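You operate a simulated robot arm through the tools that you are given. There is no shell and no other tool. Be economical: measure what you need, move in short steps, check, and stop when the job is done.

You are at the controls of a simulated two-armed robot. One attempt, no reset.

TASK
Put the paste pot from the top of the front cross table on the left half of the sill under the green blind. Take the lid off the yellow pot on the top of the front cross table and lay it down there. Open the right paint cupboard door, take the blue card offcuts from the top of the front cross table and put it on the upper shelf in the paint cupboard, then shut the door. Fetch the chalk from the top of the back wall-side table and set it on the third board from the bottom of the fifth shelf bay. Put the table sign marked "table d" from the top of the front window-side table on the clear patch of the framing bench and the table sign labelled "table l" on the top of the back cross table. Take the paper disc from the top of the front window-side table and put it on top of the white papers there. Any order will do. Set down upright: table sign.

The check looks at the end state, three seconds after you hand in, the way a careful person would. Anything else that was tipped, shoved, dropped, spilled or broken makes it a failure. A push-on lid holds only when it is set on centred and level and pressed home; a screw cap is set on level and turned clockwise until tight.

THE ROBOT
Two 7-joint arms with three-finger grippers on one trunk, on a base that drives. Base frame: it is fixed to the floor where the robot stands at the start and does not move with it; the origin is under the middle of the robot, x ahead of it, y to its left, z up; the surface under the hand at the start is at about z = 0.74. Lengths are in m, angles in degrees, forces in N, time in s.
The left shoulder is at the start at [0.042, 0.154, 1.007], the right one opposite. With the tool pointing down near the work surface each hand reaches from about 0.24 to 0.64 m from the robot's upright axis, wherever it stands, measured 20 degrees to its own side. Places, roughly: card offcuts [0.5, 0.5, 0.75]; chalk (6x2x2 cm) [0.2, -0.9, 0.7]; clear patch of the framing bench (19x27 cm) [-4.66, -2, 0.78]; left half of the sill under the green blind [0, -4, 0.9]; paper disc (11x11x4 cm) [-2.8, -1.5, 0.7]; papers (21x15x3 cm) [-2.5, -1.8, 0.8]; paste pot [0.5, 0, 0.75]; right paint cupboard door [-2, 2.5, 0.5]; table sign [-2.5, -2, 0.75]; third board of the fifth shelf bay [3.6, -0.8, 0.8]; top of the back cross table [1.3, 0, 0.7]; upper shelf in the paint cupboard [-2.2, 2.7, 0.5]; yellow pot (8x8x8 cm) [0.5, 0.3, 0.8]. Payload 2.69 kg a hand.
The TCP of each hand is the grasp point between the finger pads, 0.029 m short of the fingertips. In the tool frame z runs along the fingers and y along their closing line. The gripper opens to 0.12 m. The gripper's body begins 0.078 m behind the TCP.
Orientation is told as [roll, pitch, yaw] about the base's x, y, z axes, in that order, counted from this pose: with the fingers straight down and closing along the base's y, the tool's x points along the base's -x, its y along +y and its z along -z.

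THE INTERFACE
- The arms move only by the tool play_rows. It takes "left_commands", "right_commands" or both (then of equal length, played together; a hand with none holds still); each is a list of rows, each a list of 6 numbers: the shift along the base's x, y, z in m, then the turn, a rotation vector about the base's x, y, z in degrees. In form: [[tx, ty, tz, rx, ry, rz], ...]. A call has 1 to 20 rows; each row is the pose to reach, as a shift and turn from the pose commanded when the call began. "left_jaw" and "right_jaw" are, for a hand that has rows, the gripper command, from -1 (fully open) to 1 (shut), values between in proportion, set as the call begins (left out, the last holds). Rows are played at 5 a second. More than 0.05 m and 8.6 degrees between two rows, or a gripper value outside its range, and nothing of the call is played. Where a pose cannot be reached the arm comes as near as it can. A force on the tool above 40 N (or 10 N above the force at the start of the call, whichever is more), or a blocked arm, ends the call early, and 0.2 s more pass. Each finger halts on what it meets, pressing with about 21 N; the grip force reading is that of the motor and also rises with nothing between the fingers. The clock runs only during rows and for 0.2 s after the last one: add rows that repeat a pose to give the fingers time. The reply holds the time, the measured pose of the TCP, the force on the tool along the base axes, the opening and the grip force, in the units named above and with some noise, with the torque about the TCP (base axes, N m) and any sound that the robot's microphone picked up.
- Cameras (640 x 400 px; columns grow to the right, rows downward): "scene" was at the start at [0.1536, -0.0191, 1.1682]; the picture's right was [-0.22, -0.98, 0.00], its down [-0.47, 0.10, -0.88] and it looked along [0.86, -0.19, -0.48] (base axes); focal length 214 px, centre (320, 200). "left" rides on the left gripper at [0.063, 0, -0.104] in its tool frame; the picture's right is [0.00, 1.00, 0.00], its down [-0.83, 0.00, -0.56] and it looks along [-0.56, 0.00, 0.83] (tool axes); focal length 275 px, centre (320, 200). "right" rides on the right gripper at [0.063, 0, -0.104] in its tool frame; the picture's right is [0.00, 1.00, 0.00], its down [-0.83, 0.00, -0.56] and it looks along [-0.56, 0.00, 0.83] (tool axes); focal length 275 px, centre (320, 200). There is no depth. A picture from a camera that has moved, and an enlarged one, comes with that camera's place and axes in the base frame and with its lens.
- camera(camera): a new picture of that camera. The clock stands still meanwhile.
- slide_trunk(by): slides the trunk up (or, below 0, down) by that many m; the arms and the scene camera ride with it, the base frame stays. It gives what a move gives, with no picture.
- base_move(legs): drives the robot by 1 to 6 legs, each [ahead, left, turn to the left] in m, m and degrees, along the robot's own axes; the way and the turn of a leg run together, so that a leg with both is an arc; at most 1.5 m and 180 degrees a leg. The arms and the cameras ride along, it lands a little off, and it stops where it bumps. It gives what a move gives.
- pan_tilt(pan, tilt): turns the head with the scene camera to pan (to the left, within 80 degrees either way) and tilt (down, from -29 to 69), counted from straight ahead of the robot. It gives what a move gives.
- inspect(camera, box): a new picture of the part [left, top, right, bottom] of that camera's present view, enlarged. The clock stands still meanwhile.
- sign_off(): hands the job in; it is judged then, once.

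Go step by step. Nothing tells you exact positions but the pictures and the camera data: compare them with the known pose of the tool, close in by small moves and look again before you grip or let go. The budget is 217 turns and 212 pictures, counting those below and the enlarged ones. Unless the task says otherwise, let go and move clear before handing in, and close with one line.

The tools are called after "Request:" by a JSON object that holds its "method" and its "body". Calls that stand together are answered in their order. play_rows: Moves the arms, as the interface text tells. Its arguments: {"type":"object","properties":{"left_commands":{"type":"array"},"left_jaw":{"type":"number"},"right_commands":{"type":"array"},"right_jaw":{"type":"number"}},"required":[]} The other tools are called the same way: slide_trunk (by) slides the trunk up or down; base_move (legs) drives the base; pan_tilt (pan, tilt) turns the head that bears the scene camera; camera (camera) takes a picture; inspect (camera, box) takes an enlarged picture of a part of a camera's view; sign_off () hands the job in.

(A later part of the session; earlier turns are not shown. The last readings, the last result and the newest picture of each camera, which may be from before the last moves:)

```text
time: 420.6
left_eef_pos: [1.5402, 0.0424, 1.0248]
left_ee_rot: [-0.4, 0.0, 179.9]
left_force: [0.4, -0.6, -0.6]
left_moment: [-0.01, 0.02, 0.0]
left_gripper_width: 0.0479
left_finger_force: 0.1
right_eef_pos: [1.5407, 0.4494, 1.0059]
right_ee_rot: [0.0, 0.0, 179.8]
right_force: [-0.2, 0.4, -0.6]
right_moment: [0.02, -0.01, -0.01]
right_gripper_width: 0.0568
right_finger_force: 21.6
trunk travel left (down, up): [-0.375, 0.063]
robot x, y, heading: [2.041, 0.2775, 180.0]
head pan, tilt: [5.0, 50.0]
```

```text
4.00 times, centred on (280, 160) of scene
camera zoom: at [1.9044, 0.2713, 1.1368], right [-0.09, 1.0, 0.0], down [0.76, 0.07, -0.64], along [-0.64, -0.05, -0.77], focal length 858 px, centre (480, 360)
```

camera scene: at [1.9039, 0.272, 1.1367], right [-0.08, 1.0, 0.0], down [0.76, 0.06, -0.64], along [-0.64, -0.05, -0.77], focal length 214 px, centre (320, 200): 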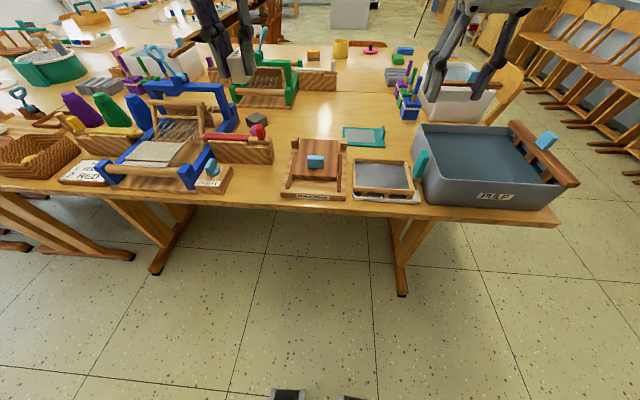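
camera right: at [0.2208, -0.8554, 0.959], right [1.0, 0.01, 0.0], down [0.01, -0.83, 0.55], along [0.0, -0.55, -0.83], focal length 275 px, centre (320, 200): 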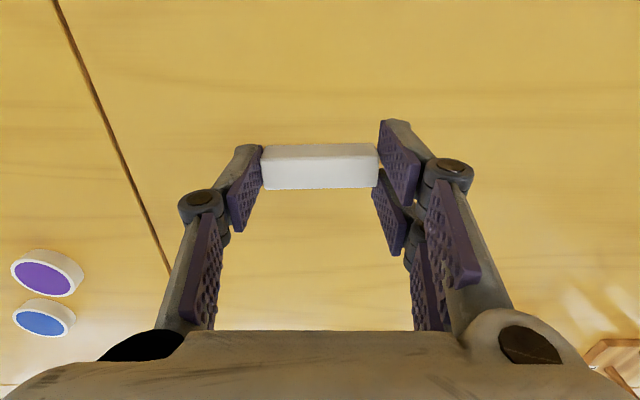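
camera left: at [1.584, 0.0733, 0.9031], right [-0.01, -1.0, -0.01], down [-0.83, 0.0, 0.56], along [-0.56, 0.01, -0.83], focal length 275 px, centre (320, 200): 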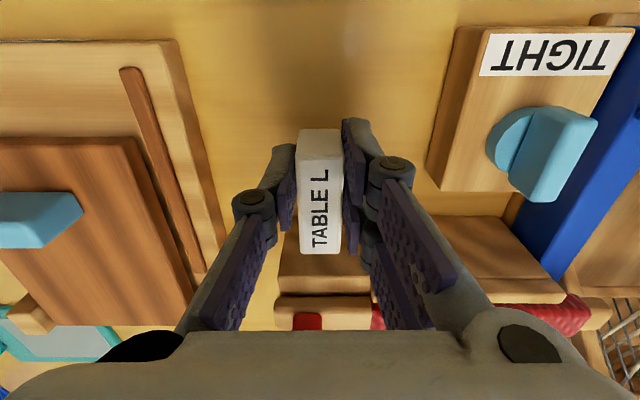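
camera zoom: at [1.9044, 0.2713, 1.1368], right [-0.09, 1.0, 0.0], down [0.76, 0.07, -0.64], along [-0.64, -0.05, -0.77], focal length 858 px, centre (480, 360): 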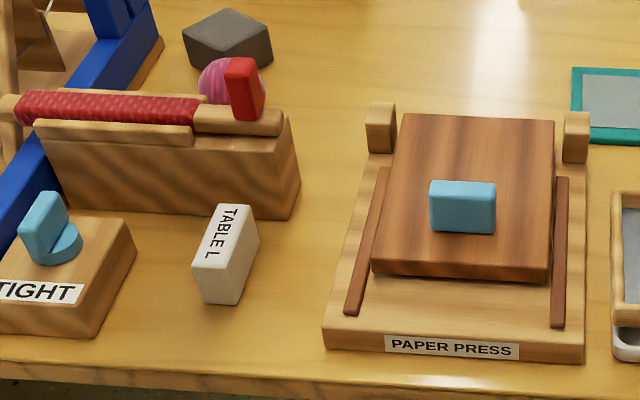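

Table L stands upright. Now the chalk: I'll tuck the left arm, back off, turn to the shelves and slide to the fifth bay.

Request:
{"method": "play_rows", "body": {"left_commands": [[0.025, -0.025, 0, 0, 0, 0], [0.05, -0.05, 0, 0, 0, 0], [0.075, -0.075, 0, 0, 0, 0], [0.1, -0.1, 0, 0, 0, 0]]}}

Request:
{"method": "base_move", "body": {"legs": [[-0.4, 0, 0], [0, 0, -180], [0, -1.12, 0], [0.25, 0, 0]]}}

Request:
{"method": "pan_tilt", "body": {"pan": -10, "tilt": 25}}

Request:
{"method": "camera", "body": {"camera": "scene"}}

Request:
{"method": "camera", "body": {"camera": "right"}}

```text
time: 421.6
left_eef_pos: [1.6401, -0.0568, 1.0242]
left_ee_rot: [-0.2, 0.1, -180.0]
left_force: [0.0, -0.2, 0.8]
left_moment: [0.02, 0.02, 0.02]
left_gripper_width: 0.048
left_finger_force: 0.0
right_eef_pos: [1.5403, 0.4503, 1.0047]
right_ee_rot: [-0.2, 0.1, 179.8]
right_force: [0.2, 0.8, -0.3]
right_moment: [0.0, 0.03, -0.01]
right_gripper_width: 0.0569
right_finger_force: 20.7
trunk travel left (down, up): [-0.375, 0.063]
robot x, y, heading: [2.0442, 0.2746, 180.0]
head pan, tilt: [5.0, 50.0]
```

```text
time: 441.4
left_eef_pos: [3.1284, -0.4895, 1.0236]
left_ee_rot: [-0.3, 0.1, 2.6]
left_force: [0.8, -0.6, 0.4]
left_moment: [0.04, 0.04, 0.02]
left_gripper_width: 0.0479
left_finger_force: 0.1
right_eef_pos: [3.2495, -0.9899, 1.0049]
right_ee_rot: [-0.1, 0.1, 2.4]
right_force: [0.5, 0.2, -1.2]
right_moment: [-0.01, 0.02, 0.02]
right_gripper_width: 0.0567
right_finger_force: 21.0
trunk travel left (down, up): [-0.375, 0.063]
robot x, y, heading: [2.7418, -0.8434, 2.5]
head pan, tilt: [5.0, 50.0]
```

```text
time: 442.2
left_eef_pos: [3.1267, -0.4903, 1.0235]
left_ee_rot: [-0.3, 0.0, 2.6]
left_force: [-0.8, -0.7, 0.7]
left_moment: [0.05, 0.0, 0.0]
left_gripper_width: 0.0479
left_finger_force: 0.1
right_eef_pos: [3.2498, -0.9901, 1.0049]
right_ee_rot: [-0.1, 0.0, 2.4]
right_force: [-0.1, -0.2, -0.6]
right_moment: [-0.01, 0.01, 0.02]
right_gripper_width: 0.0572
right_finger_force: 20.9
trunk travel left (down, up): [-0.375, 0.063]
robot x, y, heading: [2.7349, -0.8454, 2.4]
head pan, tilt: [-10.0, 25.0]
```

```text
106 pictures are left
camera scene: at [2.895, -0.8509, 1.1741], right [-0.13, -0.99, 0.0], down [-0.42, 0.06, -0.91], along [0.9, -0.12, -0.42], focal length 214 px, centre (320, 200)
```

scene: 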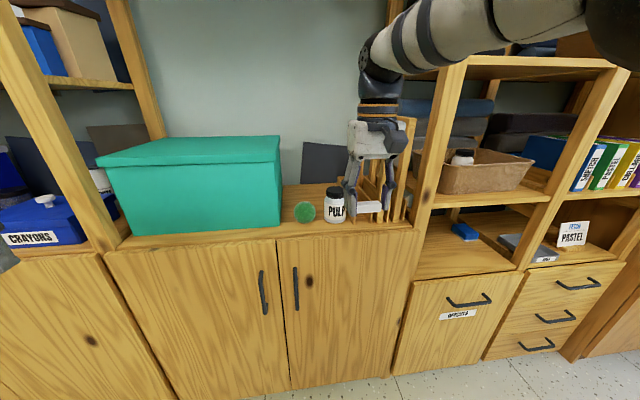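

```text
105 pictures are left
camera right: at [3.1863, -0.9937, 1.1081], right [-0.05, 1.0, 0.0], down [0.83, 0.04, 0.56], along [0.55, 0.02, -0.83], focal length 275 px, centre (320, 200)
```

right: 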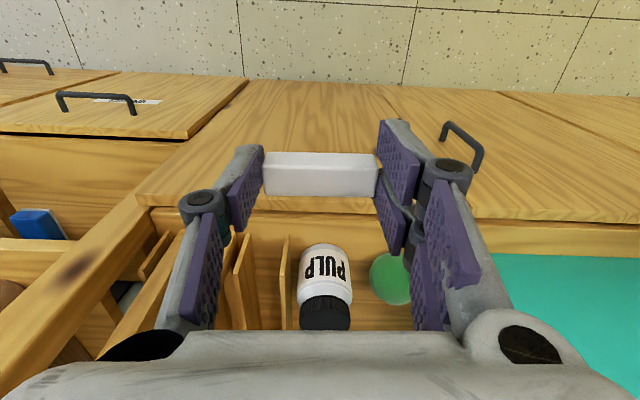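

The counter's front strip is narrow, but there is free surface behind the green ball at about (3.63, -0.92). I'll raise and tuck the left arm, then move closer to look from above.

Request:
{"method": "play_rows", "body": {"left_commands": [[-0.01, 0, 0.04, 0, 0, 0], [-0.025, 0, 0.08, 0, 0, 0], [-0.04, 0, 0.12, 0, 0, 0], [-0.05, 0, 0.16, 0, 0, 0]], "right_commands": [[-0.02, 0, 0.03, 0, 0, 0], [-0.05, 0, 0.06, 0, 0, 0], [-0.08, 0, 0.09, 0, 0, 0], [-0.1, 0, 0.12, 0, 0, 0]]}}

Request:
{"method": "base_move", "body": {"legs": [[0.3, 0.08, -2.4]]}}

Request:
{"method": "pan_tilt", "body": {"pan": -10, "tilt": 35}}

Request:
{"method": "camera", "body": {"camera": "scene"}}

Request:
{"method": "camera", "body": {"camera": "right"}}

```text
time: 443.2
left_eef_pos: [3.1286, -0.5142, 1.1087]
left_ee_rot: [-0.4, 0.0, 2.5]
left_force: [0.0, 0.3, -0.1]
left_moment: [0.03, -0.01, 0.0]
left_gripper_width: 0.0481
left_finger_force: 0.1
left hand out of reach, approached as far as the arm can: row 2, 3, 4
right_eef_pos: [3.1504, -0.9927, 1.1235]
right_ee_rot: [-0.1, -0.1, 2.2]
right_force: [0.7, -0.2, 0.2]
right_moment: [0.02, 0.02, 0.02]
right_gripper_width: 0.0568
right_finger_force: 20.5
trunk travel left (down, up): [-0.375, 0.063]
robot x, y, heading: [2.7377, -0.8438, 2.5]
head pan, tilt: [-10.0, 25.0]
```

```text
time: 445.4
left_eef_pos: [3.4406, -0.4503, 1.1102]
left_ee_rot: [-0.1, -0.2, 0.2]
left_force: [-1.1, -0.1, -0.1]
left_moment: [-0.02, -0.02, 0.0]
left_gripper_width: 0.0481
left_finger_force: 0.0
right_eef_pos: [3.445, -0.927, 1.124]
right_ee_rot: [0.1, -0.1, 0.0]
right_force: [-0.7, 0.0, -0.5]
right_moment: [0.03, 0.03, 0.02]
right_gripper_width: 0.057
right_finger_force: 20.4
trunk travel left (down, up): [-0.375, 0.063]
robot x, y, heading: [3.0411, -0.7584, 0.2]
head pan, tilt: [-10.0, 25.0]
```

```text
time: 446.1
left_eef_pos: [3.442, -0.4493, 1.1104]
left_ee_rot: [0.0, -0.2, 0.1]
left_force: [0.5, -0.2, -0.1]
left_moment: [0.02, -0.03, -0.02]
left_gripper_width: 0.0481
left_finger_force: 0.0
right_eef_pos: [3.4444, -0.9257, 1.1231]
right_ee_rot: [0.0, 0.0, 0.1]
right_force: [0.7, -0.5, -0.2]
right_moment: [0.04, -0.04, 0.0]
right_gripper_width: 0.0568
right_finger_force: 21.8
trunk travel left (down, up): [-0.375, 0.063]
robot x, y, heading: [3.0402, -0.7553, 0.2]
head pan, tilt: [-10.0, 35.0]
```

```text
104 pictures are left
camera scene: at [3.1908, -0.7742, 1.1588], right [-0.17, -0.99, 0.0], down [-0.56, 0.1, -0.82], along [0.81, -0.14, -0.57], focal length 214 px, centre (320, 200)
```

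scene: 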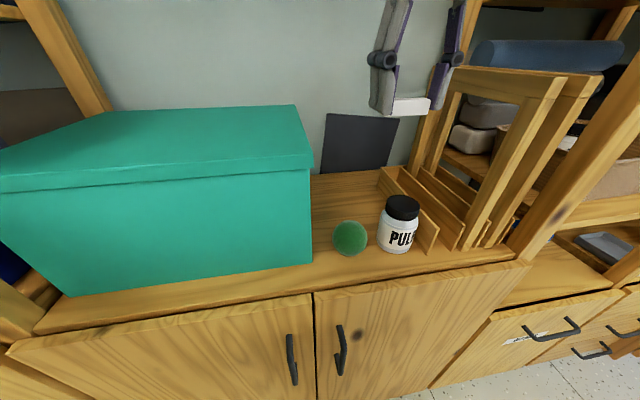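

```text
103 pictures are left
camera right: at [3.3811, -0.9259, 1.2273], right [-0.01, 1.0, 0.0], down [0.83, 0.0, 0.56], along [0.56, 0.01, -0.83], focal length 275 px, centre (320, 200)
```

right: 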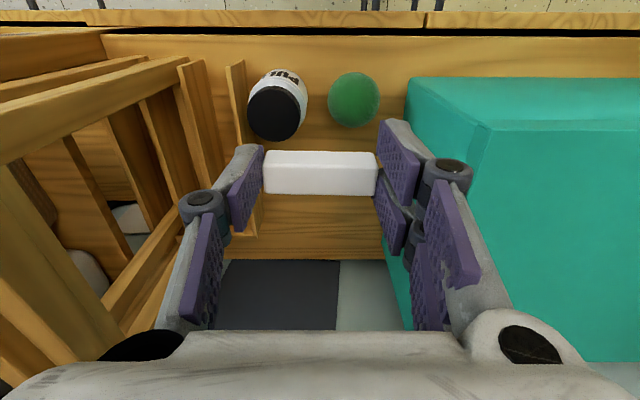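

Clear view: free surface at x 3.53–3.78 behind the ball and jar. I'll move over (3.63, -0.92) and descend most of the way.

Request:
{"method": "play_rows", "body": {"right_commands": [[0.045, 0.002, 0, 0, 0, 0], [0.09, 0.004, 0, 0, 0, 0], [0.135, 0.006, 0, 0, 0, 0], [0.18, 0.006, 0, 0, 0, 0], [0.185, 0.006, -0.045, 0, 0, 0], [0.185, 0.006, -0.09, 0, 0, 0], [0.185, 0.006, -0.135, 0, 0, 0], [0.185, 0.006, -0.18, 0, 0, 0], [0.185, 0.006, -0.22, 0, 0, 0], [0.185, 0.006, -0.24, 0, 0, 0]]}}

Request:
{"method": "camera", "body": {"camera": "scene"}}

Request:
{"method": "camera", "body": {"camera": "right"}}

```text
time: 448.3
left_eef_pos: [3.4409, -0.4487, 1.1104]
left_ee_rot: [-0.1, -0.1, 0.1]
left_force: [0.1, 0.4, -0.6]
left_moment: [0.0, -0.01, 0.01]
left_gripper_width: 0.048
left_finger_force: 0.0
right_eef_pos: [3.6295, -0.9191, 0.8868]
right_ee_rot: [0.1, 0.1, 0.1]
right_force: [0.1, -0.6, -0.7]
right_moment: [0.03, -0.01, -0.03]
right_gripper_width: 0.0569
right_finger_force: 21.2
right hand out of reach, approached as far as the arm can: row 2, 3, 4, 5, 6, 7, 8
trunk travel left (down, up): [-0.375, 0.063]
robot x, y, heading: [3.0395, -0.7601, 0.1]
head pan, tilt: [-10.0, 35.0]
```

```text
102 pictures are left
camera scene: at [3.1902, -0.7743, 1.1587], right [-0.17, -0.99, 0.0], down [-0.56, 0.1, -0.82], along [0.81, -0.14, -0.57], focal length 214 px, centre (320, 200)
```

scene: 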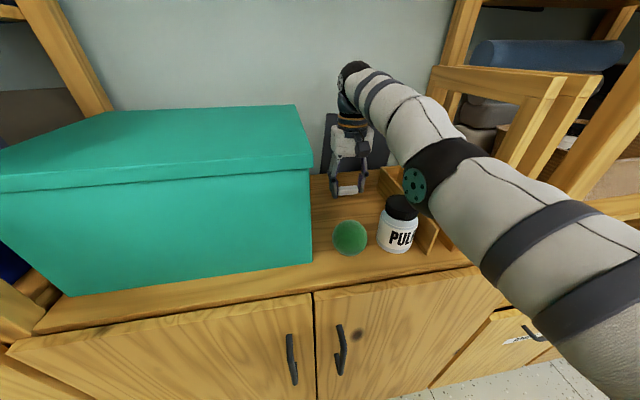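

```text
101 pictures are left
camera right: at [3.567, -0.9202, 0.9903], right [-0.01, 1.0, 0.0], down [0.83, 0.0, 0.55], along [0.55, 0.01, -0.83], focal length 275 px, centre (320, 200)
```

right: 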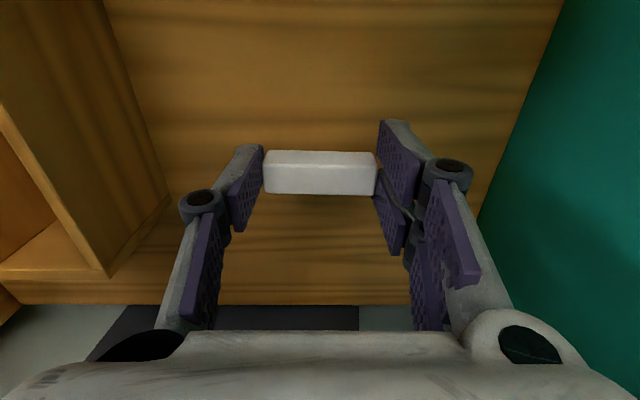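

Good clearance. I'll lower in small steps to contact.

Request:
{"method": "play_rows", "body": {"right_commands": [[0, 0, -0.01, 0, 0, 0], [0, 0, -0.02, 0, 0, 0], [0, 0, -0.03, 0, 0, 0], [0, 0, -0.036, 0, 0, 0], [0, 0, -0.042, 0, 0, 0]]}}

Request:
{"method": "inspect", "body": {"camera": "scene", "box": [300, 140, 420, 260]}}

```text
time: 449.3
left_eef_pos: [3.4399, -0.4488, 1.1114]
left_ee_rot: [-0.1, -0.3, 0.2]
left_force: [-1.3, -2.1, 2.8]
left_moment: [0.27, -0.19, 0.02]
left_gripper_width: 0.0479
left_finger_force: 0.0
right_eef_pos: [3.636, -0.9174, 0.8572]
right_ee_rot: [0.1, -0.3, -0.1]
right_force: [-3.7, -0.5, 12.1]
right_moment: [-0.04, 0.19, 0.02]
right_gripper_width: 0.057
right_finger_force: 21.2
right hand out of reach, approached as far as the arm can: row 1, 2, 3, 4, 5
trunk travel left (down, up): [-0.375, 0.063]
robot x, y, heading: [3.0416, -0.7571, 0.1]
head pan, tilt: [-10.0, 35.0]
stopped in row 5 (right hand): the force on the tool passed its limit at 45 N (the readings are from after the stop); the commanded pose is now the measured one
```

```text
3.33 times, centred on (360, 200) of scene
camera zoom: at [3.1894, -0.7731, 1.1591], right [-0.17, -0.99, 0.0], down [-0.56, 0.1, -0.82], along [0.81, -0.14, -0.57], focal length 715 px, centre (187, 200)
```

zoom: 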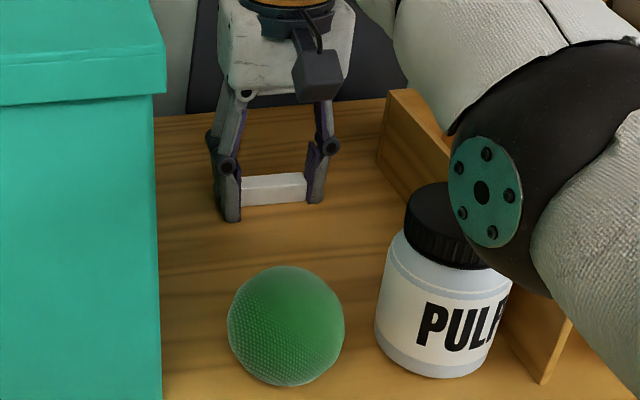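

The contact came at TCP z≈0.857, matching a board at ≈0.825, and the chalk looks seated. I'll release and rise straight up.

Request:
{"method": "play_rows", "body": {"right_commands": [[0, 0, 0.001, 0, 0, 0], [0, 0, 0.001, 0, 0, 0], [0, 0, 0.001, 0, 0, 0]], "right_jaw": -0.4}}

Request:
{"method": "inspect", "body": {"camera": "scene", "box": [300, 140, 420, 260]}}

```text
time: 450.1
left_eef_pos: [3.4415, -0.4485, 1.1096]
left_ee_rot: [-0.2, -0.2, 0.2]
left_force: [0.1, 0.7, 0.2]
left_moment: [-0.02, -0.01, -0.03]
left_gripper_width: 0.048
left_finger_force: 0.2
right_eef_pos: [3.6347, -0.9167, 0.8556]
right_ee_rot: [0.1, -0.3, -0.1]
right_force: [0.5, 0.3, -0.5]
right_moment: [0.0, 0.04, -0.02]
right_gripper_width: 0.0841
right_finger_force: 0.0
trunk travel left (down, up): [-0.375, 0.063]
robot x, y, heading: [3.0454, -0.7563, -0.1]
head pan, tilt: [-10.0, 35.0]
```

```text
3.33 times, centred on (360, 200) of scene
camera zoom: at [3.1896, -0.774, 1.1588], right [-0.17, -0.99, 0.0], down [-0.56, 0.1, -0.82], along [0.81, -0.14, -0.57], focal length 715 px, centre (187, 200)
```

zoom: 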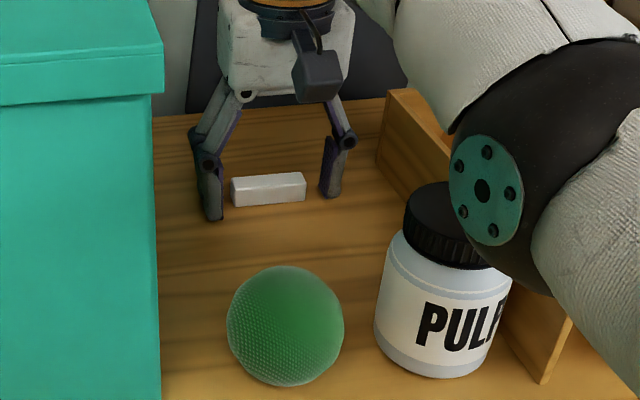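

Chalk is free on the board. I'll rise straight up past the jar's height, then pull back and leave.

Request:
{"method": "play_rows", "body": {"right_commands": [[0, 0, 0.04, 0, 0, 0], [0, 0, 0.08, 0, 0, 0], [0, 0, 0.12, 0, 0, 0], [0, 0, 0.16, 0, 0, 0], [-0.01, 0, 0.2, 0, 0, 0], [-0.03, 0, 0.24, 0, 0, 0], [-0.07, 0, 0.265, 0, 0, 0], [-0.11, 0, 0.27, 0, 0, 0], [-0.155, 0, 0.27, 0, 0, 0], [-0.2, 0, 0.27, 0, 0, 0]]}}

Request:
{"method": "base_move", "body": {"legs": [[-0.3, 0, 0]]}}

Request:
{"method": "camera", "body": {"camera": "scene"}}

```text
time: 452.3
left_eef_pos: [3.4433, -0.4505, 1.108]
left_ee_rot: [0.0, 0.2, 0.1]
left_force: [-0.2, -0.3, -0.8]
left_moment: [-0.02, -0.01, 0.02]
left_gripper_width: 0.0478
left_finger_force: 0.0
right_eef_pos: [3.4382, -0.9222, 1.1243]
right_ee_rot: [0.1, -0.4, -0.2]
right_force: [0.7, 0.2, -0.4]
right_moment: [-0.03, -0.03, -0.01]
right_gripper_width: 0.0839
right_finger_force: 0.2
right hand out of reach, approached as far as the arm can: row 1, 2, 3, 4, 5, 6, 7
trunk travel left (down, up): [-0.375, 0.063]
robot x, y, heading: [3.0385, -0.7548, 0.1]
head pan, tilt: [-10.0, 35.0]
```

```text
time: 453.0
left_eef_pos: [3.4411, -0.4481, 1.1078]
left_ee_rot: [-0.1, -0.1, -0.1]
left_force: [0.3, 0.2, 0.2]
left_moment: [0.0, 0.01, 0.02]
left_gripper_width: 0.0481
left_finger_force: 0.1
right_eef_pos: [3.4339, -0.9206, 1.1238]
right_ee_rot: [-0.1, -0.4, 0.1]
right_force: [-1.1, 0.3, -0.1]
right_moment: [0.02, 0.02, -0.01]
right_gripper_width: 0.0838
right_finger_force: 0.0
trunk travel left (down, up): [-0.375, 0.063]
robot x, y, heading: [3.041, -0.756, 0.4]
head pan, tilt: [-10.0, 35.0]
stopped in leg 1: the robot was blocked; the commanded pose is now the measured one
```

```text
98 pictures are left
camera scene: at [3.1894, -0.7728, 1.1585], right [-0.17, -0.99, 0.0], down [-0.56, 0.1, -0.82], along [0.81, -0.14, -0.57], focal length 214 px, centre (320, 200)
```

scene: 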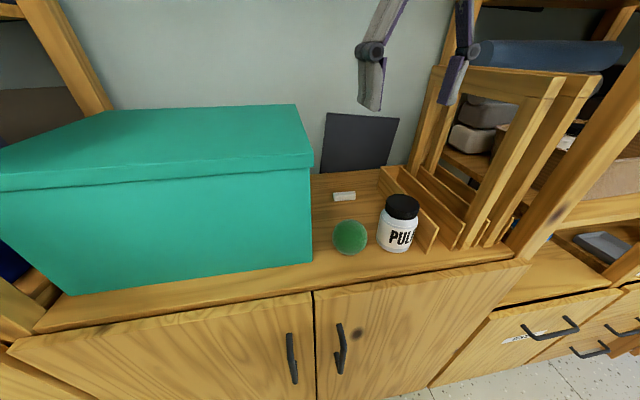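

Chalk is on the board, but the base reports being blocked. I'll look at both arms to find what is touching.

Request:
{"method": "pan_tilt", "body": {"pan": 75, "tilt": 25}}

Request:
{"method": "camera", "body": {"camera": "scene"}}

Request:
{"method": "pan_tilt", "body": {"pan": -75, "tilt": 25}}

Request:
{"method": "camera", "body": {"camera": "scene"}}

Request:
{"method": "camera", "body": {"camera": "left"}}

```text
time: 454.6
left_eef_pos: [3.4402, -0.4486, 1.1096]
left_ee_rot: [-0.1, -0.1, 0.0]
left_force: [-0.6, -0.5, 1.0]
left_moment: [-0.02, -0.01, 0.01]
left_gripper_width: 0.0479
left_finger_force: 0.1
right_eef_pos: [3.4341, -0.9201, 1.1256]
right_ee_rot: [0.0, -0.3, 0.0]
right_force: [0.4, -0.9, -0.6]
right_moment: [-0.02, 0.03, -0.05]
right_gripper_width: 0.084
right_finger_force: 0.0
trunk travel left (down, up): [-0.375, 0.063]
robot x, y, heading: [3.0372, -0.7544, 0.3]
head pan, tilt: [75.0, 25.0]
```

```text
97 pictures are left
camera scene: at [3.1264, -0.6693, 1.1744], right [0.97, -0.26, 0.0], down [-0.11, -0.41, -0.91], along [0.23, 0.88, -0.42], focal length 214 px, centre (320, 200)
```

scene: 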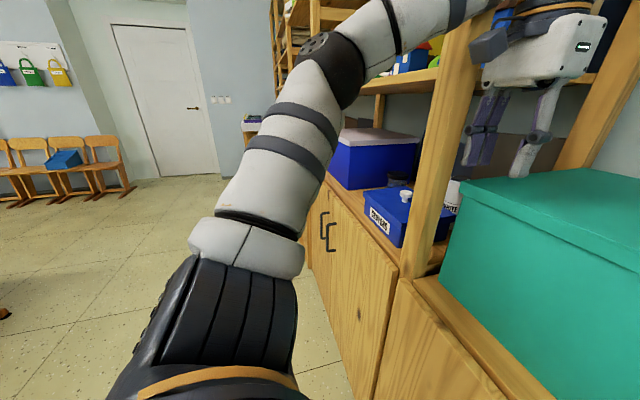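

```text
time: 456.9
left_eef_pos: [3.4409, -0.4496, 1.1101]
left_ee_rot: [-0.1, -0.1, 0.1]
left_force: [0.7, -1.0, -0.3]
left_moment: [0.02, 0.01, -0.01]
left_gripper_width: 0.0481
left_finger_force: 0.0
right_eef_pos: [3.4348, -0.921, 1.1255]
right_ee_rot: [0.0, -0.3, -0.1]
right_force: [0.6, 0.5, 0.8]
right_moment: [-0.01, 0.02, -0.03]
right_gripper_width: 0.084
right_finger_force: 0.1
trunk travel left (down, up): [-0.375, 0.063]
robot x, y, heading: [3.0422, -0.7576, 0.2]
head pan, tilt: [-75.0, 25.0]
```

```text
96 pictures are left
camera scene: at [3.1267, -0.8473, 1.1741], right [-0.97, -0.26, 0.0], down [-0.11, 0.41, -0.91], along [0.24, -0.87, -0.42], focal length 214 px, centre (320, 200)
```

scene: 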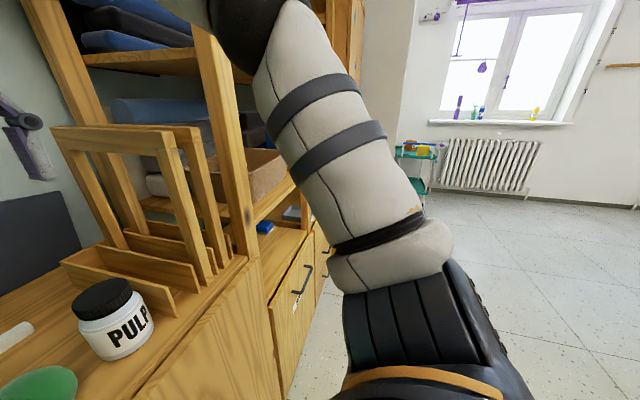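

```text
95 pictures are left
camera left: at [3.3787, -0.449, 1.2132], right [0.0, 1.0, 0.0], down [0.83, 0.0, 0.56], along [0.56, 0.0, -0.83], focal length 275 px, centre (320, 200)
```

left: 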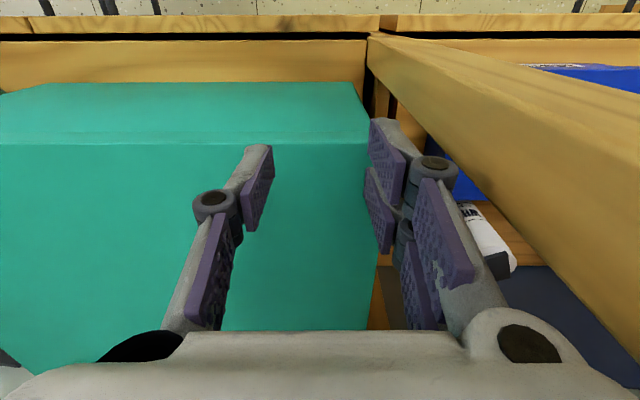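

Nothing obvious holds the hands; the left wrist is close to the slanted post. I'll pull the right hand back and move the left hand away from the post, then try a small retreat.

Request:
{"method": "play_rows", "body": {"left_commands": [[0, -0.02, 0, 0, 0, 0], [0, -0.04, 0, 0, 0, 0], [0, -0.06, 0, 0, 0, 0], [0, -0.08, 0, 0, 0, 0]], "right_commands": [[0, 0.02, 0, 0, 0, 0], [0, 0.04, 0, 0, 0, 0], [0, 0.06, 0, 0, 0, 0], [0, 0.08, 0, 0, 0, 0]]}}

Request:
{"method": "base_move", "body": {"legs": [[-0.1, 0, 0]]}}

Request:
{"method": "pan_tilt", "body": {"pan": 0, "tilt": 5}}

Request:
{"method": "camera", "body": {"camera": "scene"}}

```text
time: 457.9
left_eef_pos: [3.4417, -0.527, 1.1084]
left_ee_rot: [-0.2, 0.0, -0.1]
left_force: [0.6, 0.8, -0.6]
left_moment: [0.03, -0.01, 0.01]
left_gripper_width: 0.0479
left_finger_force: 0.0
right_eef_pos: [3.4357, -0.8377, 1.1235]
right_ee_rot: [-0.1, -0.2, 0.0]
right_force: [0.8, 0.0, 0.4]
right_moment: [0.02, -0.01, 0.0]
right_gripper_width: 0.0839
right_finger_force: 0.1
trunk travel left (down, up): [-0.375, 0.063]
robot x, y, heading: [3.0382, -0.7553, 0.1]
head pan, tilt: [-75.0, 25.0]
```

```text
time: 459.1
left_eef_pos: [3.3392, -0.5248, 1.1094]
left_ee_rot: [-0.2, 0.0, 0.1]
left_force: [-0.6, 0.4, 0.1]
left_moment: [0.0, -0.04, 0.03]
left_gripper_width: 0.0479
left_finger_force: 0.1
right_eef_pos: [3.3337, -0.8373, 1.1236]
right_ee_rot: [-0.1, -0.3, 0.0]
right_force: [-0.9, 0.4, 0.0]
right_moment: [-0.03, -0.03, 0.01]
right_gripper_width: 0.084
right_finger_force: 0.1
trunk travel left (down, up): [-0.375, 0.063]
robot x, y, heading: [2.9375, -0.7603, 0.3]
head pan, tilt: [-75.0, 25.0]
```

```text
time: 460.6
left_eef_pos: [3.3412, -0.5254, 1.1087]
left_ee_rot: [-0.2, 0.0, 0.1]
left_force: [0.8, 0.2, 0.1]
left_moment: [-0.04, 0.05, 0.01]
left_gripper_width: 0.0481
left_finger_force: 0.0
right_eef_pos: [3.3349, -0.8374, 1.1223]
right_ee_rot: [-0.1, -0.4, 0.0]
right_force: [0.0, 0.8, 0.0]
right_moment: [0.0, 0.02, 0.02]
right_gripper_width: 0.0841
right_finger_force: 0.1
trunk travel left (down, up): [-0.375, 0.063]
robot x, y, heading: [2.9378, -0.7589, 0.1]
head pan, tilt: [0.0, 5.0]
```

```text
94 pictures are left
camera scene: at [3.0948, -0.7562, 1.2066], right [0.0, -1.0, 0.0], down [-0.09, 0.0, -1.0], along [1.0, 0.0, -0.09], focal length 214 px, centre (320, 200)
```

scene: 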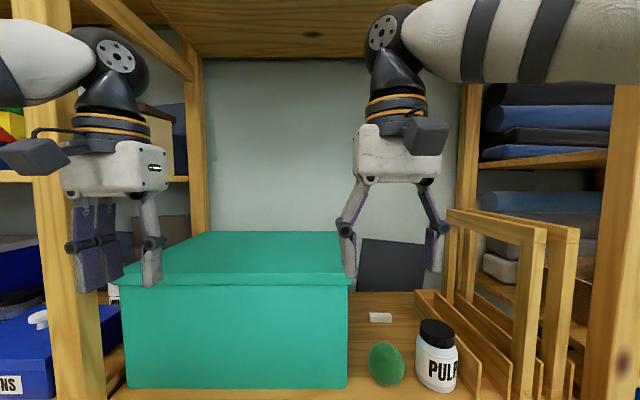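

Free now. I'll back away and take the open left-hand passage (y≈1.6) toward the cupboard to inspect it before picking up the card.

Request:
{"method": "base_move", "body": {"legs": [[-0.4, 0, 0], [0, 0, 90], [1.4, 0, 0], [0.95, 0, 0], [0, 0, 90]]}}

Request:
{"method": "pan_tilt", "body": {"pan": 0, "tilt": 20}}

Request:
{"method": "camera", "body": {"camera": "scene"}}

```text
time: 482.0
left_eef_pos: [2.1434, 1.3655, 1.1092]
left_ee_rot: [-0.3, 0.0, -178.0]
left_force: [0.2, 0.8, 0.2]
left_moment: [0.02, 0.0, -0.01]
left_gripper_width: 0.048
left_finger_force: 0.1
right_eef_pos: [2.1378, 1.6782, 1.1259]
right_ee_rot: [-0.1, -0.3, -178.0]
right_force: [0.5, 1.1, 0.2]
right_moment: [0.0, -0.04, -0.01]
right_gripper_width: 0.0843
right_finger_force: 0.1
trunk travel left (down, up): [-0.375, 0.063]
robot x, y, heading: [2.5376, 1.6109, -177.9]
head pan, tilt: [0.0, 5.0]
```

```text
time: 482.8
left_eef_pos: [2.1439, 1.366, 1.1078]
left_ee_rot: [-0.3, 0.0, -177.9]
left_force: [0.6, 0.3, -0.3]
left_moment: [-0.01, 0.02, 0.02]
left_gripper_width: 0.0477
left_finger_force: 0.1
right_eef_pos: [2.1393, 1.6783, 1.124]
right_ee_rot: [0.0, -0.3, -178.0]
right_force: [-0.3, -0.3, -0.2]
right_moment: [0.0, 0.0, 0.03]
right_gripper_width: 0.084
right_finger_force: 0.0
trunk travel left (down, up): [-0.375, 0.063]
robot x, y, heading: [2.5417, 1.6114, -177.6]
head pan, tilt: [0.0, 20.0]
```

```text
93 pictures are left
camera scene: at [2.3823, 1.6061, 1.1823], right [-0.04, 1.0, 0.0], down [0.34, 0.01, -0.94], along [-0.94, -0.04, -0.34], focal length 214 px, centre (320, 200)
```

scene: 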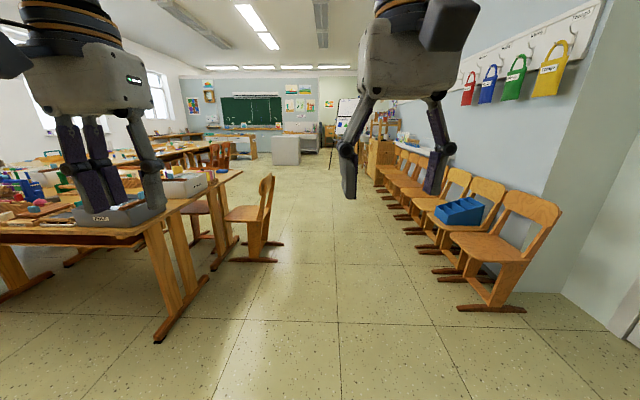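

The passage is clear at y≈1.65–1.75. I'll drive on toward the cupboard.

Request:
{"method": "base_move", "body": {"legs": [[0, -0.08, -2.4], [1.5, 0, 0], [1.5, 0, 0], [0.5, 0, 0]]}}

Request:
{"method": "pan_tilt", "body": {"pan": -30, "tilt": 25}}

Request:
{"method": "camera", "body": {"camera": "scene"}}

```text
time: 500.9
left_eef_pos: [-1.4356, 1.4916, 1.108]
left_ee_rot: [-0.3, 0.0, -180.0]
left_force: [-0.6, -0.1, 0.1]
left_moment: [-0.01, 0.0, 0.0]
left_gripper_width: 0.0478
left_finger_force: 0.0
right_eef_pos: [-1.4306, 1.8061, 1.1238]
right_ee_rot: [-0.1, -0.2, -180.0]
right_force: [0.2, 0.0, 0.3]
right_moment: [0.0, 0.0, 0.02]
right_gripper_width: 0.0841
right_finger_force: 0.1
trunk travel left (down, up): [-0.375, 0.063]
robot x, y, heading: [-1.0324, 1.7227, -179.7]
head pan, tilt: [0.0, 20.0]
```

```text
time: 501.9
left_eef_pos: [-1.4357, 1.4929, 1.1091]
left_ee_rot: [-0.2, 0.0, -179.9]
left_force: [0.6, 0.3, -0.5]
left_moment: [-0.01, 0.0, -0.01]
left_gripper_width: 0.0483
left_finger_force: 0.0
right_eef_pos: [-1.4289, 1.805, 1.1248]
right_ee_rot: [-0.1, -0.4, -179.9]
right_force: [-0.1, -0.1, 0.0]
right_moment: [0.0, 0.02, -0.03]
right_gripper_width: 0.0839
right_finger_force: 0.1
trunk travel left (down, up): [-0.375, 0.063]
robot x, y, heading: [-1.0355, 1.7225, -179.7]
head pan, tilt: [-30.0, 25.0]
```

```text
92 pictures are left
camera scene: at [-1.1757, 1.7705, 1.1742], right [0.5, 0.87, 0.0], down [0.37, -0.21, -0.91], along [-0.79, 0.45, -0.42], focal length 214 px, centre (320, 200)
```

scene: 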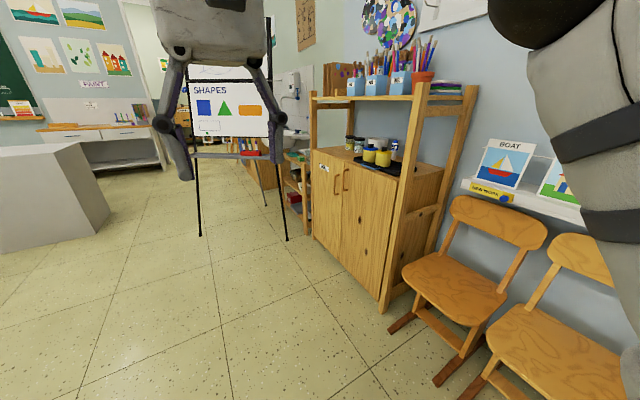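

The cupboard front is at y≈2.54, x -2.68 to -1.78, with vertical handles near the middle. I'll enlarge the doors.

Request:
{"method": "inspect", "body": {"camera": "scene", "box": [290, 120, 450, 320]}}

```text
2.00 times, centred on (370, 220) of scene
camera zoom: at [-1.1757, 1.7705, 1.1742], right [0.5, 0.87, 0.0], down [0.37, -0.21, -0.91], along [-0.79, 0.45, -0.42], focal length 429 px, centre (220, 160)
```

zoom: 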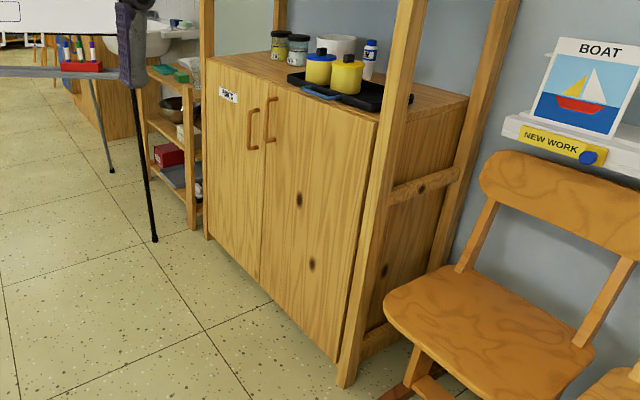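

I now know the cupboard layout: upper shelf ~0.5 high and open to the front, so I'll grip the card with the tool tilted 45° so it can be slid in flat. I'll drive back to the front cross table for the card.

Request:
{"method": "base_move", "body": {"legs": [[0, 0, 180], [0.35, -1.3, 0], [0.5, 0, 0]]}}

Request:
{"method": "pan_tilt", "body": {"pan": 20, "tilt": 40}}

Request:
{"method": "camera", "body": {"camera": "scene"}}

```text
time: 522.0
left_eef_pos: [0.1739, 0.5914, 1.1085]
left_ee_rot: [-0.3, 0.0, -1.7]
left_force: [0.0, -1.2, 0.4]
left_moment: [0.01, 0.05, 0.04]
left_gripper_width: 0.0479
left_finger_force: 0.0
right_eef_pos: [0.159, 0.2798, 1.1247]
right_ee_rot: [-0.1, -0.2, -1.7]
right_force: [0.6, -1.2, 0.8]
right_moment: [0.02, 0.03, -0.02]
right_gripper_width: 0.0841
right_finger_force: 0.1
trunk travel left (down, up): [-0.375, 0.063]
robot x, y, heading: [-0.2375, 0.3758, -1.4]
head pan, tilt: [-30.0, 25.0]
```

```text
time: 523.2
left_eef_pos: [0.1741, 0.5926, 1.1096]
left_ee_rot: [-0.3, 0.0, -1.7]
left_force: [0.5, -0.8, -0.5]
left_moment: [0.01, 0.01, -0.02]
left_gripper_width: 0.0479
left_finger_force: 0.0
right_eef_pos: [0.1573, 0.2807, 1.1243]
right_ee_rot: [-0.1, -0.3, -1.7]
right_force: [-0.6, -0.3, -0.5]
right_moment: [0.0, 0.01, 0.03]
right_gripper_width: 0.084
right_finger_force: 0.1
trunk travel left (down, up): [-0.375, 0.063]
robot x, y, heading: [-0.2388, 0.3778, -1.6]
head pan, tilt: [20.0, 40.0]
```

```text
90 pictures are left
camera scene: at [-0.0903, 0.3988, 1.1509], right [0.31, -0.95, 0.0], down [-0.61, -0.2, -0.77], along [0.73, 0.24, -0.64], focal length 214 px, centre (320, 200)
```

scene: 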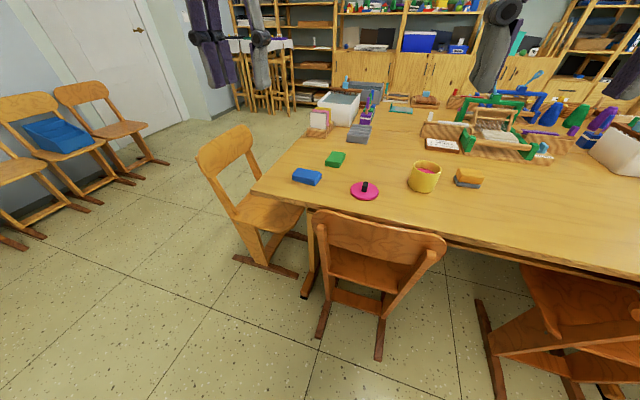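

Request:
{"method": "base_move", "body": {"legs": [[0.1, 0.05, 1.6]]}}

Request:
{"method": "play_rows", "body": {"left_commands": [[0.015, -0.005, -0.02, 0, -7.5, 0], [0.03, -0.01, -0.04, 0, -15, 0], [0.045, -0.01, -0.06, 0, -22.5, 0], [0.06, -0.015, -0.09, 0, -30, 0], [0.075, -0.02, -0.12, 0, -37.5, 0], [0.09, -0.02, -0.15, 0, -45, 0], [0.1, -0.02, -0.18, 0, -45, 0], [0.1, -0.02, -0.2, 0, -45, 0]], "left_jaw": -1}}

Request:
{"method": "camera", "body": {"camera": "left"}}

Request:
{"method": "camera", "body": {"camera": "scene"}}

```text
time: 524.4
left_eef_pos: [0.266, 0.6548, 1.1082]
left_ee_rot: [-0.1, 0.1, 0.0]
left_force: [-0.2, -0.5, 0.3]
left_moment: [0.01, 0.02, 0.02]
left_gripper_width: 0.0479
left_finger_force: 0.1
right_eef_pos: [0.2601, 0.3422, 1.1242]
right_ee_rot: [-0.1, -0.2, -0.2]
right_force: [0.2, 0.5, -0.1]
right_moment: [-0.04, 0.03, 0.01]
right_gripper_width: 0.0839
right_finger_force: 0.1
trunk travel left (down, up): [-0.375, 0.063]
robot x, y, heading: [-0.1351, 0.4254, 0.1]
head pan, tilt: [20.0, 40.0]
```

```text
time: 526.2
left_eef_pos: [0.3668, 0.6336, 0.9083]
left_ee_rot: [-0.3, -45.0, 0.0]
left_force: [0.4, -0.3, 0.3]
left_moment: [0.02, 0.04, 0.02]
left_gripper_width: 0.1198
left_finger_force: 0.1
right_eef_pos: [0.26, 0.3414, 1.1242]
right_ee_rot: [-0.1, -0.3, -0.1]
right_force: [0.4, 0.0, 0.6]
right_moment: [-0.03, -0.01, -0.01]
right_gripper_width: 0.0844
right_finger_force: 0.1
trunk travel left (down, up): [-0.375, 0.063]
robot x, y, heading: [-0.14, 0.4216, 0.2]
head pan, tilt: [20.0, 40.0]
```

```text
89 pictures are left
camera left: at [0.2482, 0.6335, 0.9379], right [0.01, 1.0, 0.0], down [0.19, 0.0, 0.98], along [0.98, -0.01, -0.19], focal length 275 px, centre (320, 200)
```

left: 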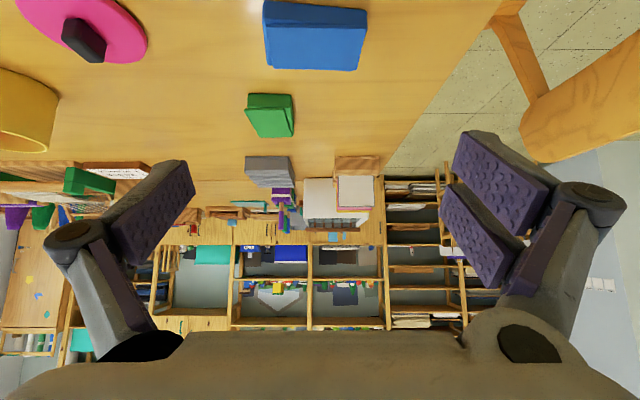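

```text
88 pictures are left
camera scene: at [0.0078, 0.4527, 1.1509], right [0.34, -0.94, 0.0], down [-0.6, -0.22, -0.77], along [0.72, 0.26, -0.64], focal length 214 px, centre (320, 200)
```

scene: 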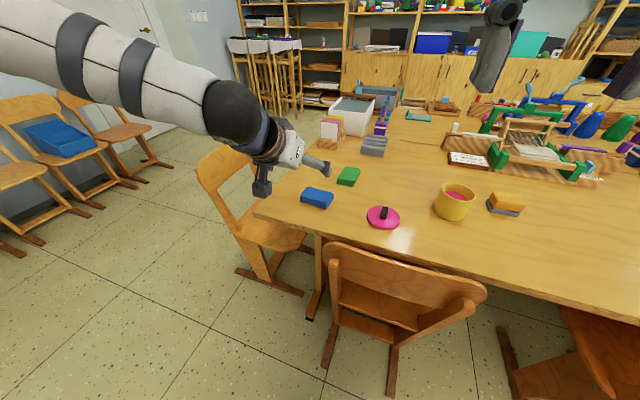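

Card centre is about (0.455, 0.627). I'll move the tilted hand just above it and check alignment.

Request:
{"method": "play_rows", "body": {"left_commands": [[0.04, -0.004, -0.02, 0, 0, 0], [0.075, -0.007, -0.05, 0, 0, 0], [0.078, -0.007, -0.085, 0, 0, 0], [0.078, -0.007, -0.085, 0, 0, 0]]}}

Request:
{"method": "camera", "body": {"camera": "left"}}

Request:
{"method": "inspect", "body": {"camera": "scene", "box": [250, 120, 410, 240]}}

```text
time: 527.2
left_eef_pos: [0.4441, 0.6253, 0.8233]
left_ee_rot: [-0.2, -45.0, -0.1]
left_force: [0.3, -0.1, 0.3]
left_moment: [-0.03, -0.01, 0.02]
left_gripper_width: 0.12
left_finger_force: 0.1
right_eef_pos: [0.2596, 0.3415, 1.124]
right_ee_rot: [-0.1, -0.3, -0.1]
right_force: [-0.1, -0.4, 0.2]
right_moment: [-0.01, 0.05, -0.01]
right_gripper_width: 0.084
right_finger_force: 0.0
trunk travel left (down, up): [-0.375, 0.063]
robot x, y, heading: [-0.1359, 0.424, 0.1]
head pan, tilt: [20.0, 40.0]
```

```text
87 pictures are left
camera left: at [0.3264, 0.6257, 0.8537], right [0.01, 1.0, 0.0], down [0.19, 0.0, 0.98], along [0.98, -0.01, -0.19], focal length 275 px, centre (320, 200)
```

left: 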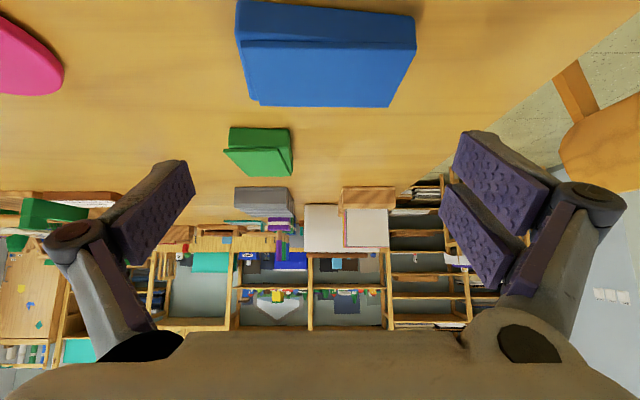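

```text
3.33 times, centred on (330, 180) of scene
camera zoom: at [0.0076, 0.4526, 1.1509], right [0.34, -0.94, 0.0], down [-0.6, -0.22, -0.77], along [0.72, 0.26, -0.64], focal length 715 px, centre (287, 267)
```

zoom: 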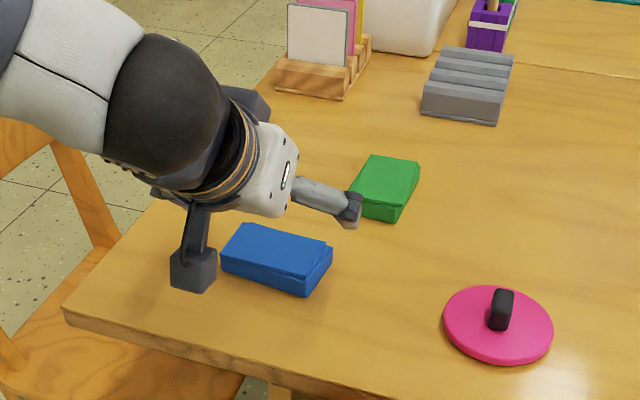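

Card spans y 0.587–0.669, x 0.428–0.481; aligned. I'll lower, close and lift slightly.

Request:
{"method": "play_rows", "body": {"left_commands": [[0, 0.003, -0.02, 0, 0, 0], [0, 0.003, -0.04, 0, 0, 0], [0, 0.003, -0.053, 0, 0, 0], [0, 0.003, -0.053, 0, 0, 0]]}}

Request:
{"method": "camera", "body": {"camera": "left"}}

Request:
{"method": "inspect", "body": {"camera": "scene", "box": [250, 140, 380, 240]}}

```text
time: 528.2
left_eef_pos: [0.4457, 0.629, 0.7716]
left_ee_rot: [-0.2, -45.1, 0.1]
left_force: [0.4, -0.2, -0.4]
left_moment: [0.01, -0.02, 0.02]
left_gripper_width: 0.12
left_finger_force: 0.0
right_eef_pos: [0.2583, 0.3417, 1.124]
right_ee_rot: [-0.1, -0.3, 0.0]
right_force: [-0.1, -0.8, 0.2]
right_moment: [0.02, 0.01, -0.02]
right_gripper_width: 0.0838
right_finger_force: 0.1
trunk travel left (down, up): [-0.375, 0.063]
robot x, y, heading: [-0.1347, 0.4216, 0.3]
head pan, tilt: [20.0, 40.0]
```

```text
85 pictures are left
camera left: at [0.328, 0.6287, 0.8009], right [0.01, 1.0, 0.0], down [0.19, 0.0, 0.98], along [0.98, -0.01, -0.19], focal length 275 px, centre (320, 200)
```

left: 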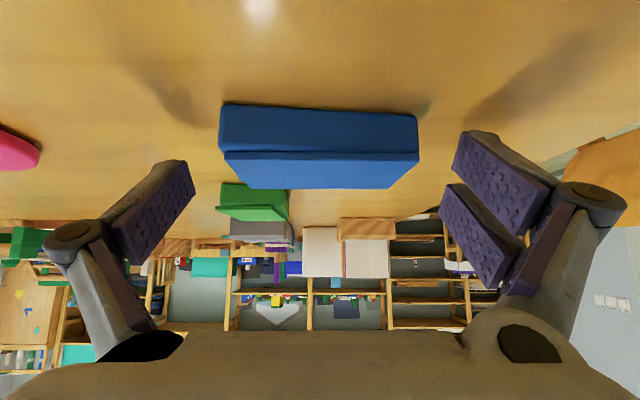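

```text
4.00 times, centred on (315, 190) of scene
camera zoom: at [0.0077, 0.4526, 1.1509], right [0.34, -0.94, 0.0], down [-0.6, -0.22, -0.77], along [0.72, 0.26, -0.64], focal length 858 px, centre (340, 240)
```

zoom: 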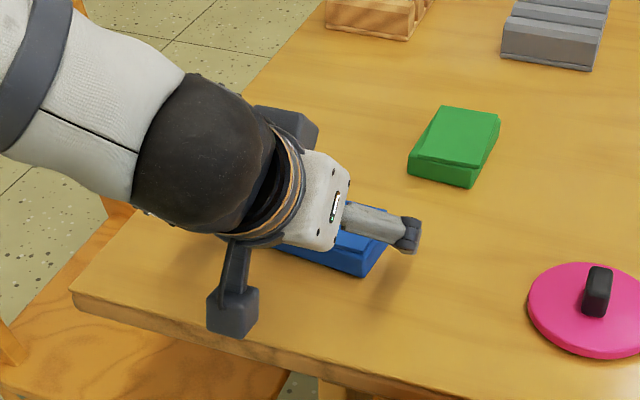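

Request:
{"method": "play_rows", "body": {"left_commands": [[0, -0.001, -0.003, 0, 0, 0], [0, -0.001, -0.003, 0, 0, 0]]}}

Request:
{"method": "play_rows", "body": {"left_commands": [[0, 0, 0, 0, 0, 0], [0, 0, 0, 0, 0, 0], [0, 0, 0, 0, 0, 0]], "left_jaw": 1}}

Request:
{"method": "play_rows", "body": {"left_commands": [[0, 0, 0.015, 0, 0, 0], [0, 0, 0.04, 0, 0, 0], [0, 0, 0.07, 0, 0, 0], [0, 0, 0.07, 0, 0, 0]]}}

Request:
{"method": "camera", "body": {"camera": "left"}}

Request:
{"method": "inspect", "body": {"camera": "scene", "box": [250, 120, 380, 220]}}

```text
time: 528.8
left_eef_pos: [0.444, 0.6281, 0.769]
left_ee_rot: [-0.2, -45.0, 0.0]
left_force: [-0.6, 0.4, -0.6]
left_moment: [-0.02, 0.02, 0.02]
left_gripper_width: 0.1202
left_finger_force: 0.1
right_eef_pos: [0.2594, 0.3405, 1.1241]
right_ee_rot: [-0.1, -0.4, -0.1]
right_force: [-0.4, -0.5, -0.7]
right_moment: [-0.01, -0.02, 0.01]
right_gripper_width: 0.084
right_finger_force: 0.0
trunk travel left (down, up): [-0.375, 0.063]
robot x, y, heading: [-0.1394, 0.4196, 0.3]
head pan, tilt: [20.0, 40.0]
```

```text
time: 529.6
left_eef_pos: [0.4454, 0.6288, 0.7714]
left_ee_rot: [-0.1, -45.3, -0.1]
left_force: [0.6, 3.0, 16.4]
left_moment: [0.84, -0.14, -0.05]
left_gripper_width: 0.0867
left_finger_force: 20.5
right_eef_pos: [0.2592, 0.3416, 1.1244]
right_ee_rot: [0.0, -0.5, 0.0]
right_force: [0.6, 0.4, -0.5]
right_moment: [-0.02, 0.01, -0.01]
right_gripper_width: 0.084
right_finger_force: 0.0
trunk travel left (down, up): [-0.375, 0.063]
robot x, y, heading: [-0.1325, 0.4228, 0.3]
head pan, tilt: [20.0, 40.0]
```

```text
time: 530.6
left_eef_pos: [0.4423, 0.628, 0.8387]
left_ee_rot: [-0.2, -45.0, 0.0]
left_force: [0.2, 0.3, -0.4]
left_moment: [-0.02, 0.01, 0.02]
left_gripper_width: 0.0866
left_finger_force: 21.1
right_eef_pos: [0.2599, 0.3419, 1.1243]
right_ee_rot: [-0.1, -0.2, -0.1]
right_force: [-0.2, 0.3, -0.1]
right_moment: [-0.01, 0.0, -0.02]
right_gripper_width: 0.084
right_finger_force: 0.0
trunk travel left (down, up): [-0.375, 0.063]
robot x, y, heading: [-0.1352, 0.4224, 0.1]
head pan, tilt: [20.0, 40.0]
```

```text
83 pictures are left
camera left: at [0.3267, 0.6279, 0.8674], right [0.01, 1.0, 0.0], down [0.2, 0.0, 0.98], along [0.98, -0.01, -0.2], focal length 275 px, centre (320, 200)
```

left: 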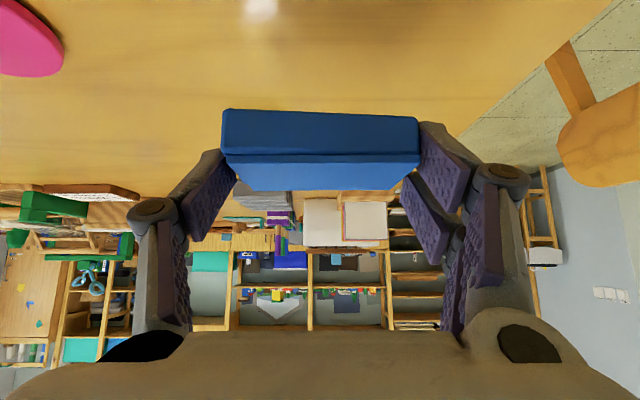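

```text
4.00 times, centred on (315, 170) of scene
camera zoom: at [0.008, 0.4528, 1.1508], right [0.34, -0.94, 0.0], down [-0.6, -0.22, -0.77], along [0.72, 0.26, -0.64], focal length 858 px, centre (340, 320)
```

zoom: 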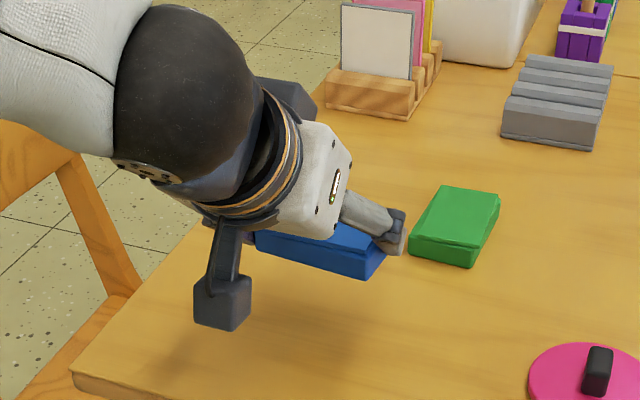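

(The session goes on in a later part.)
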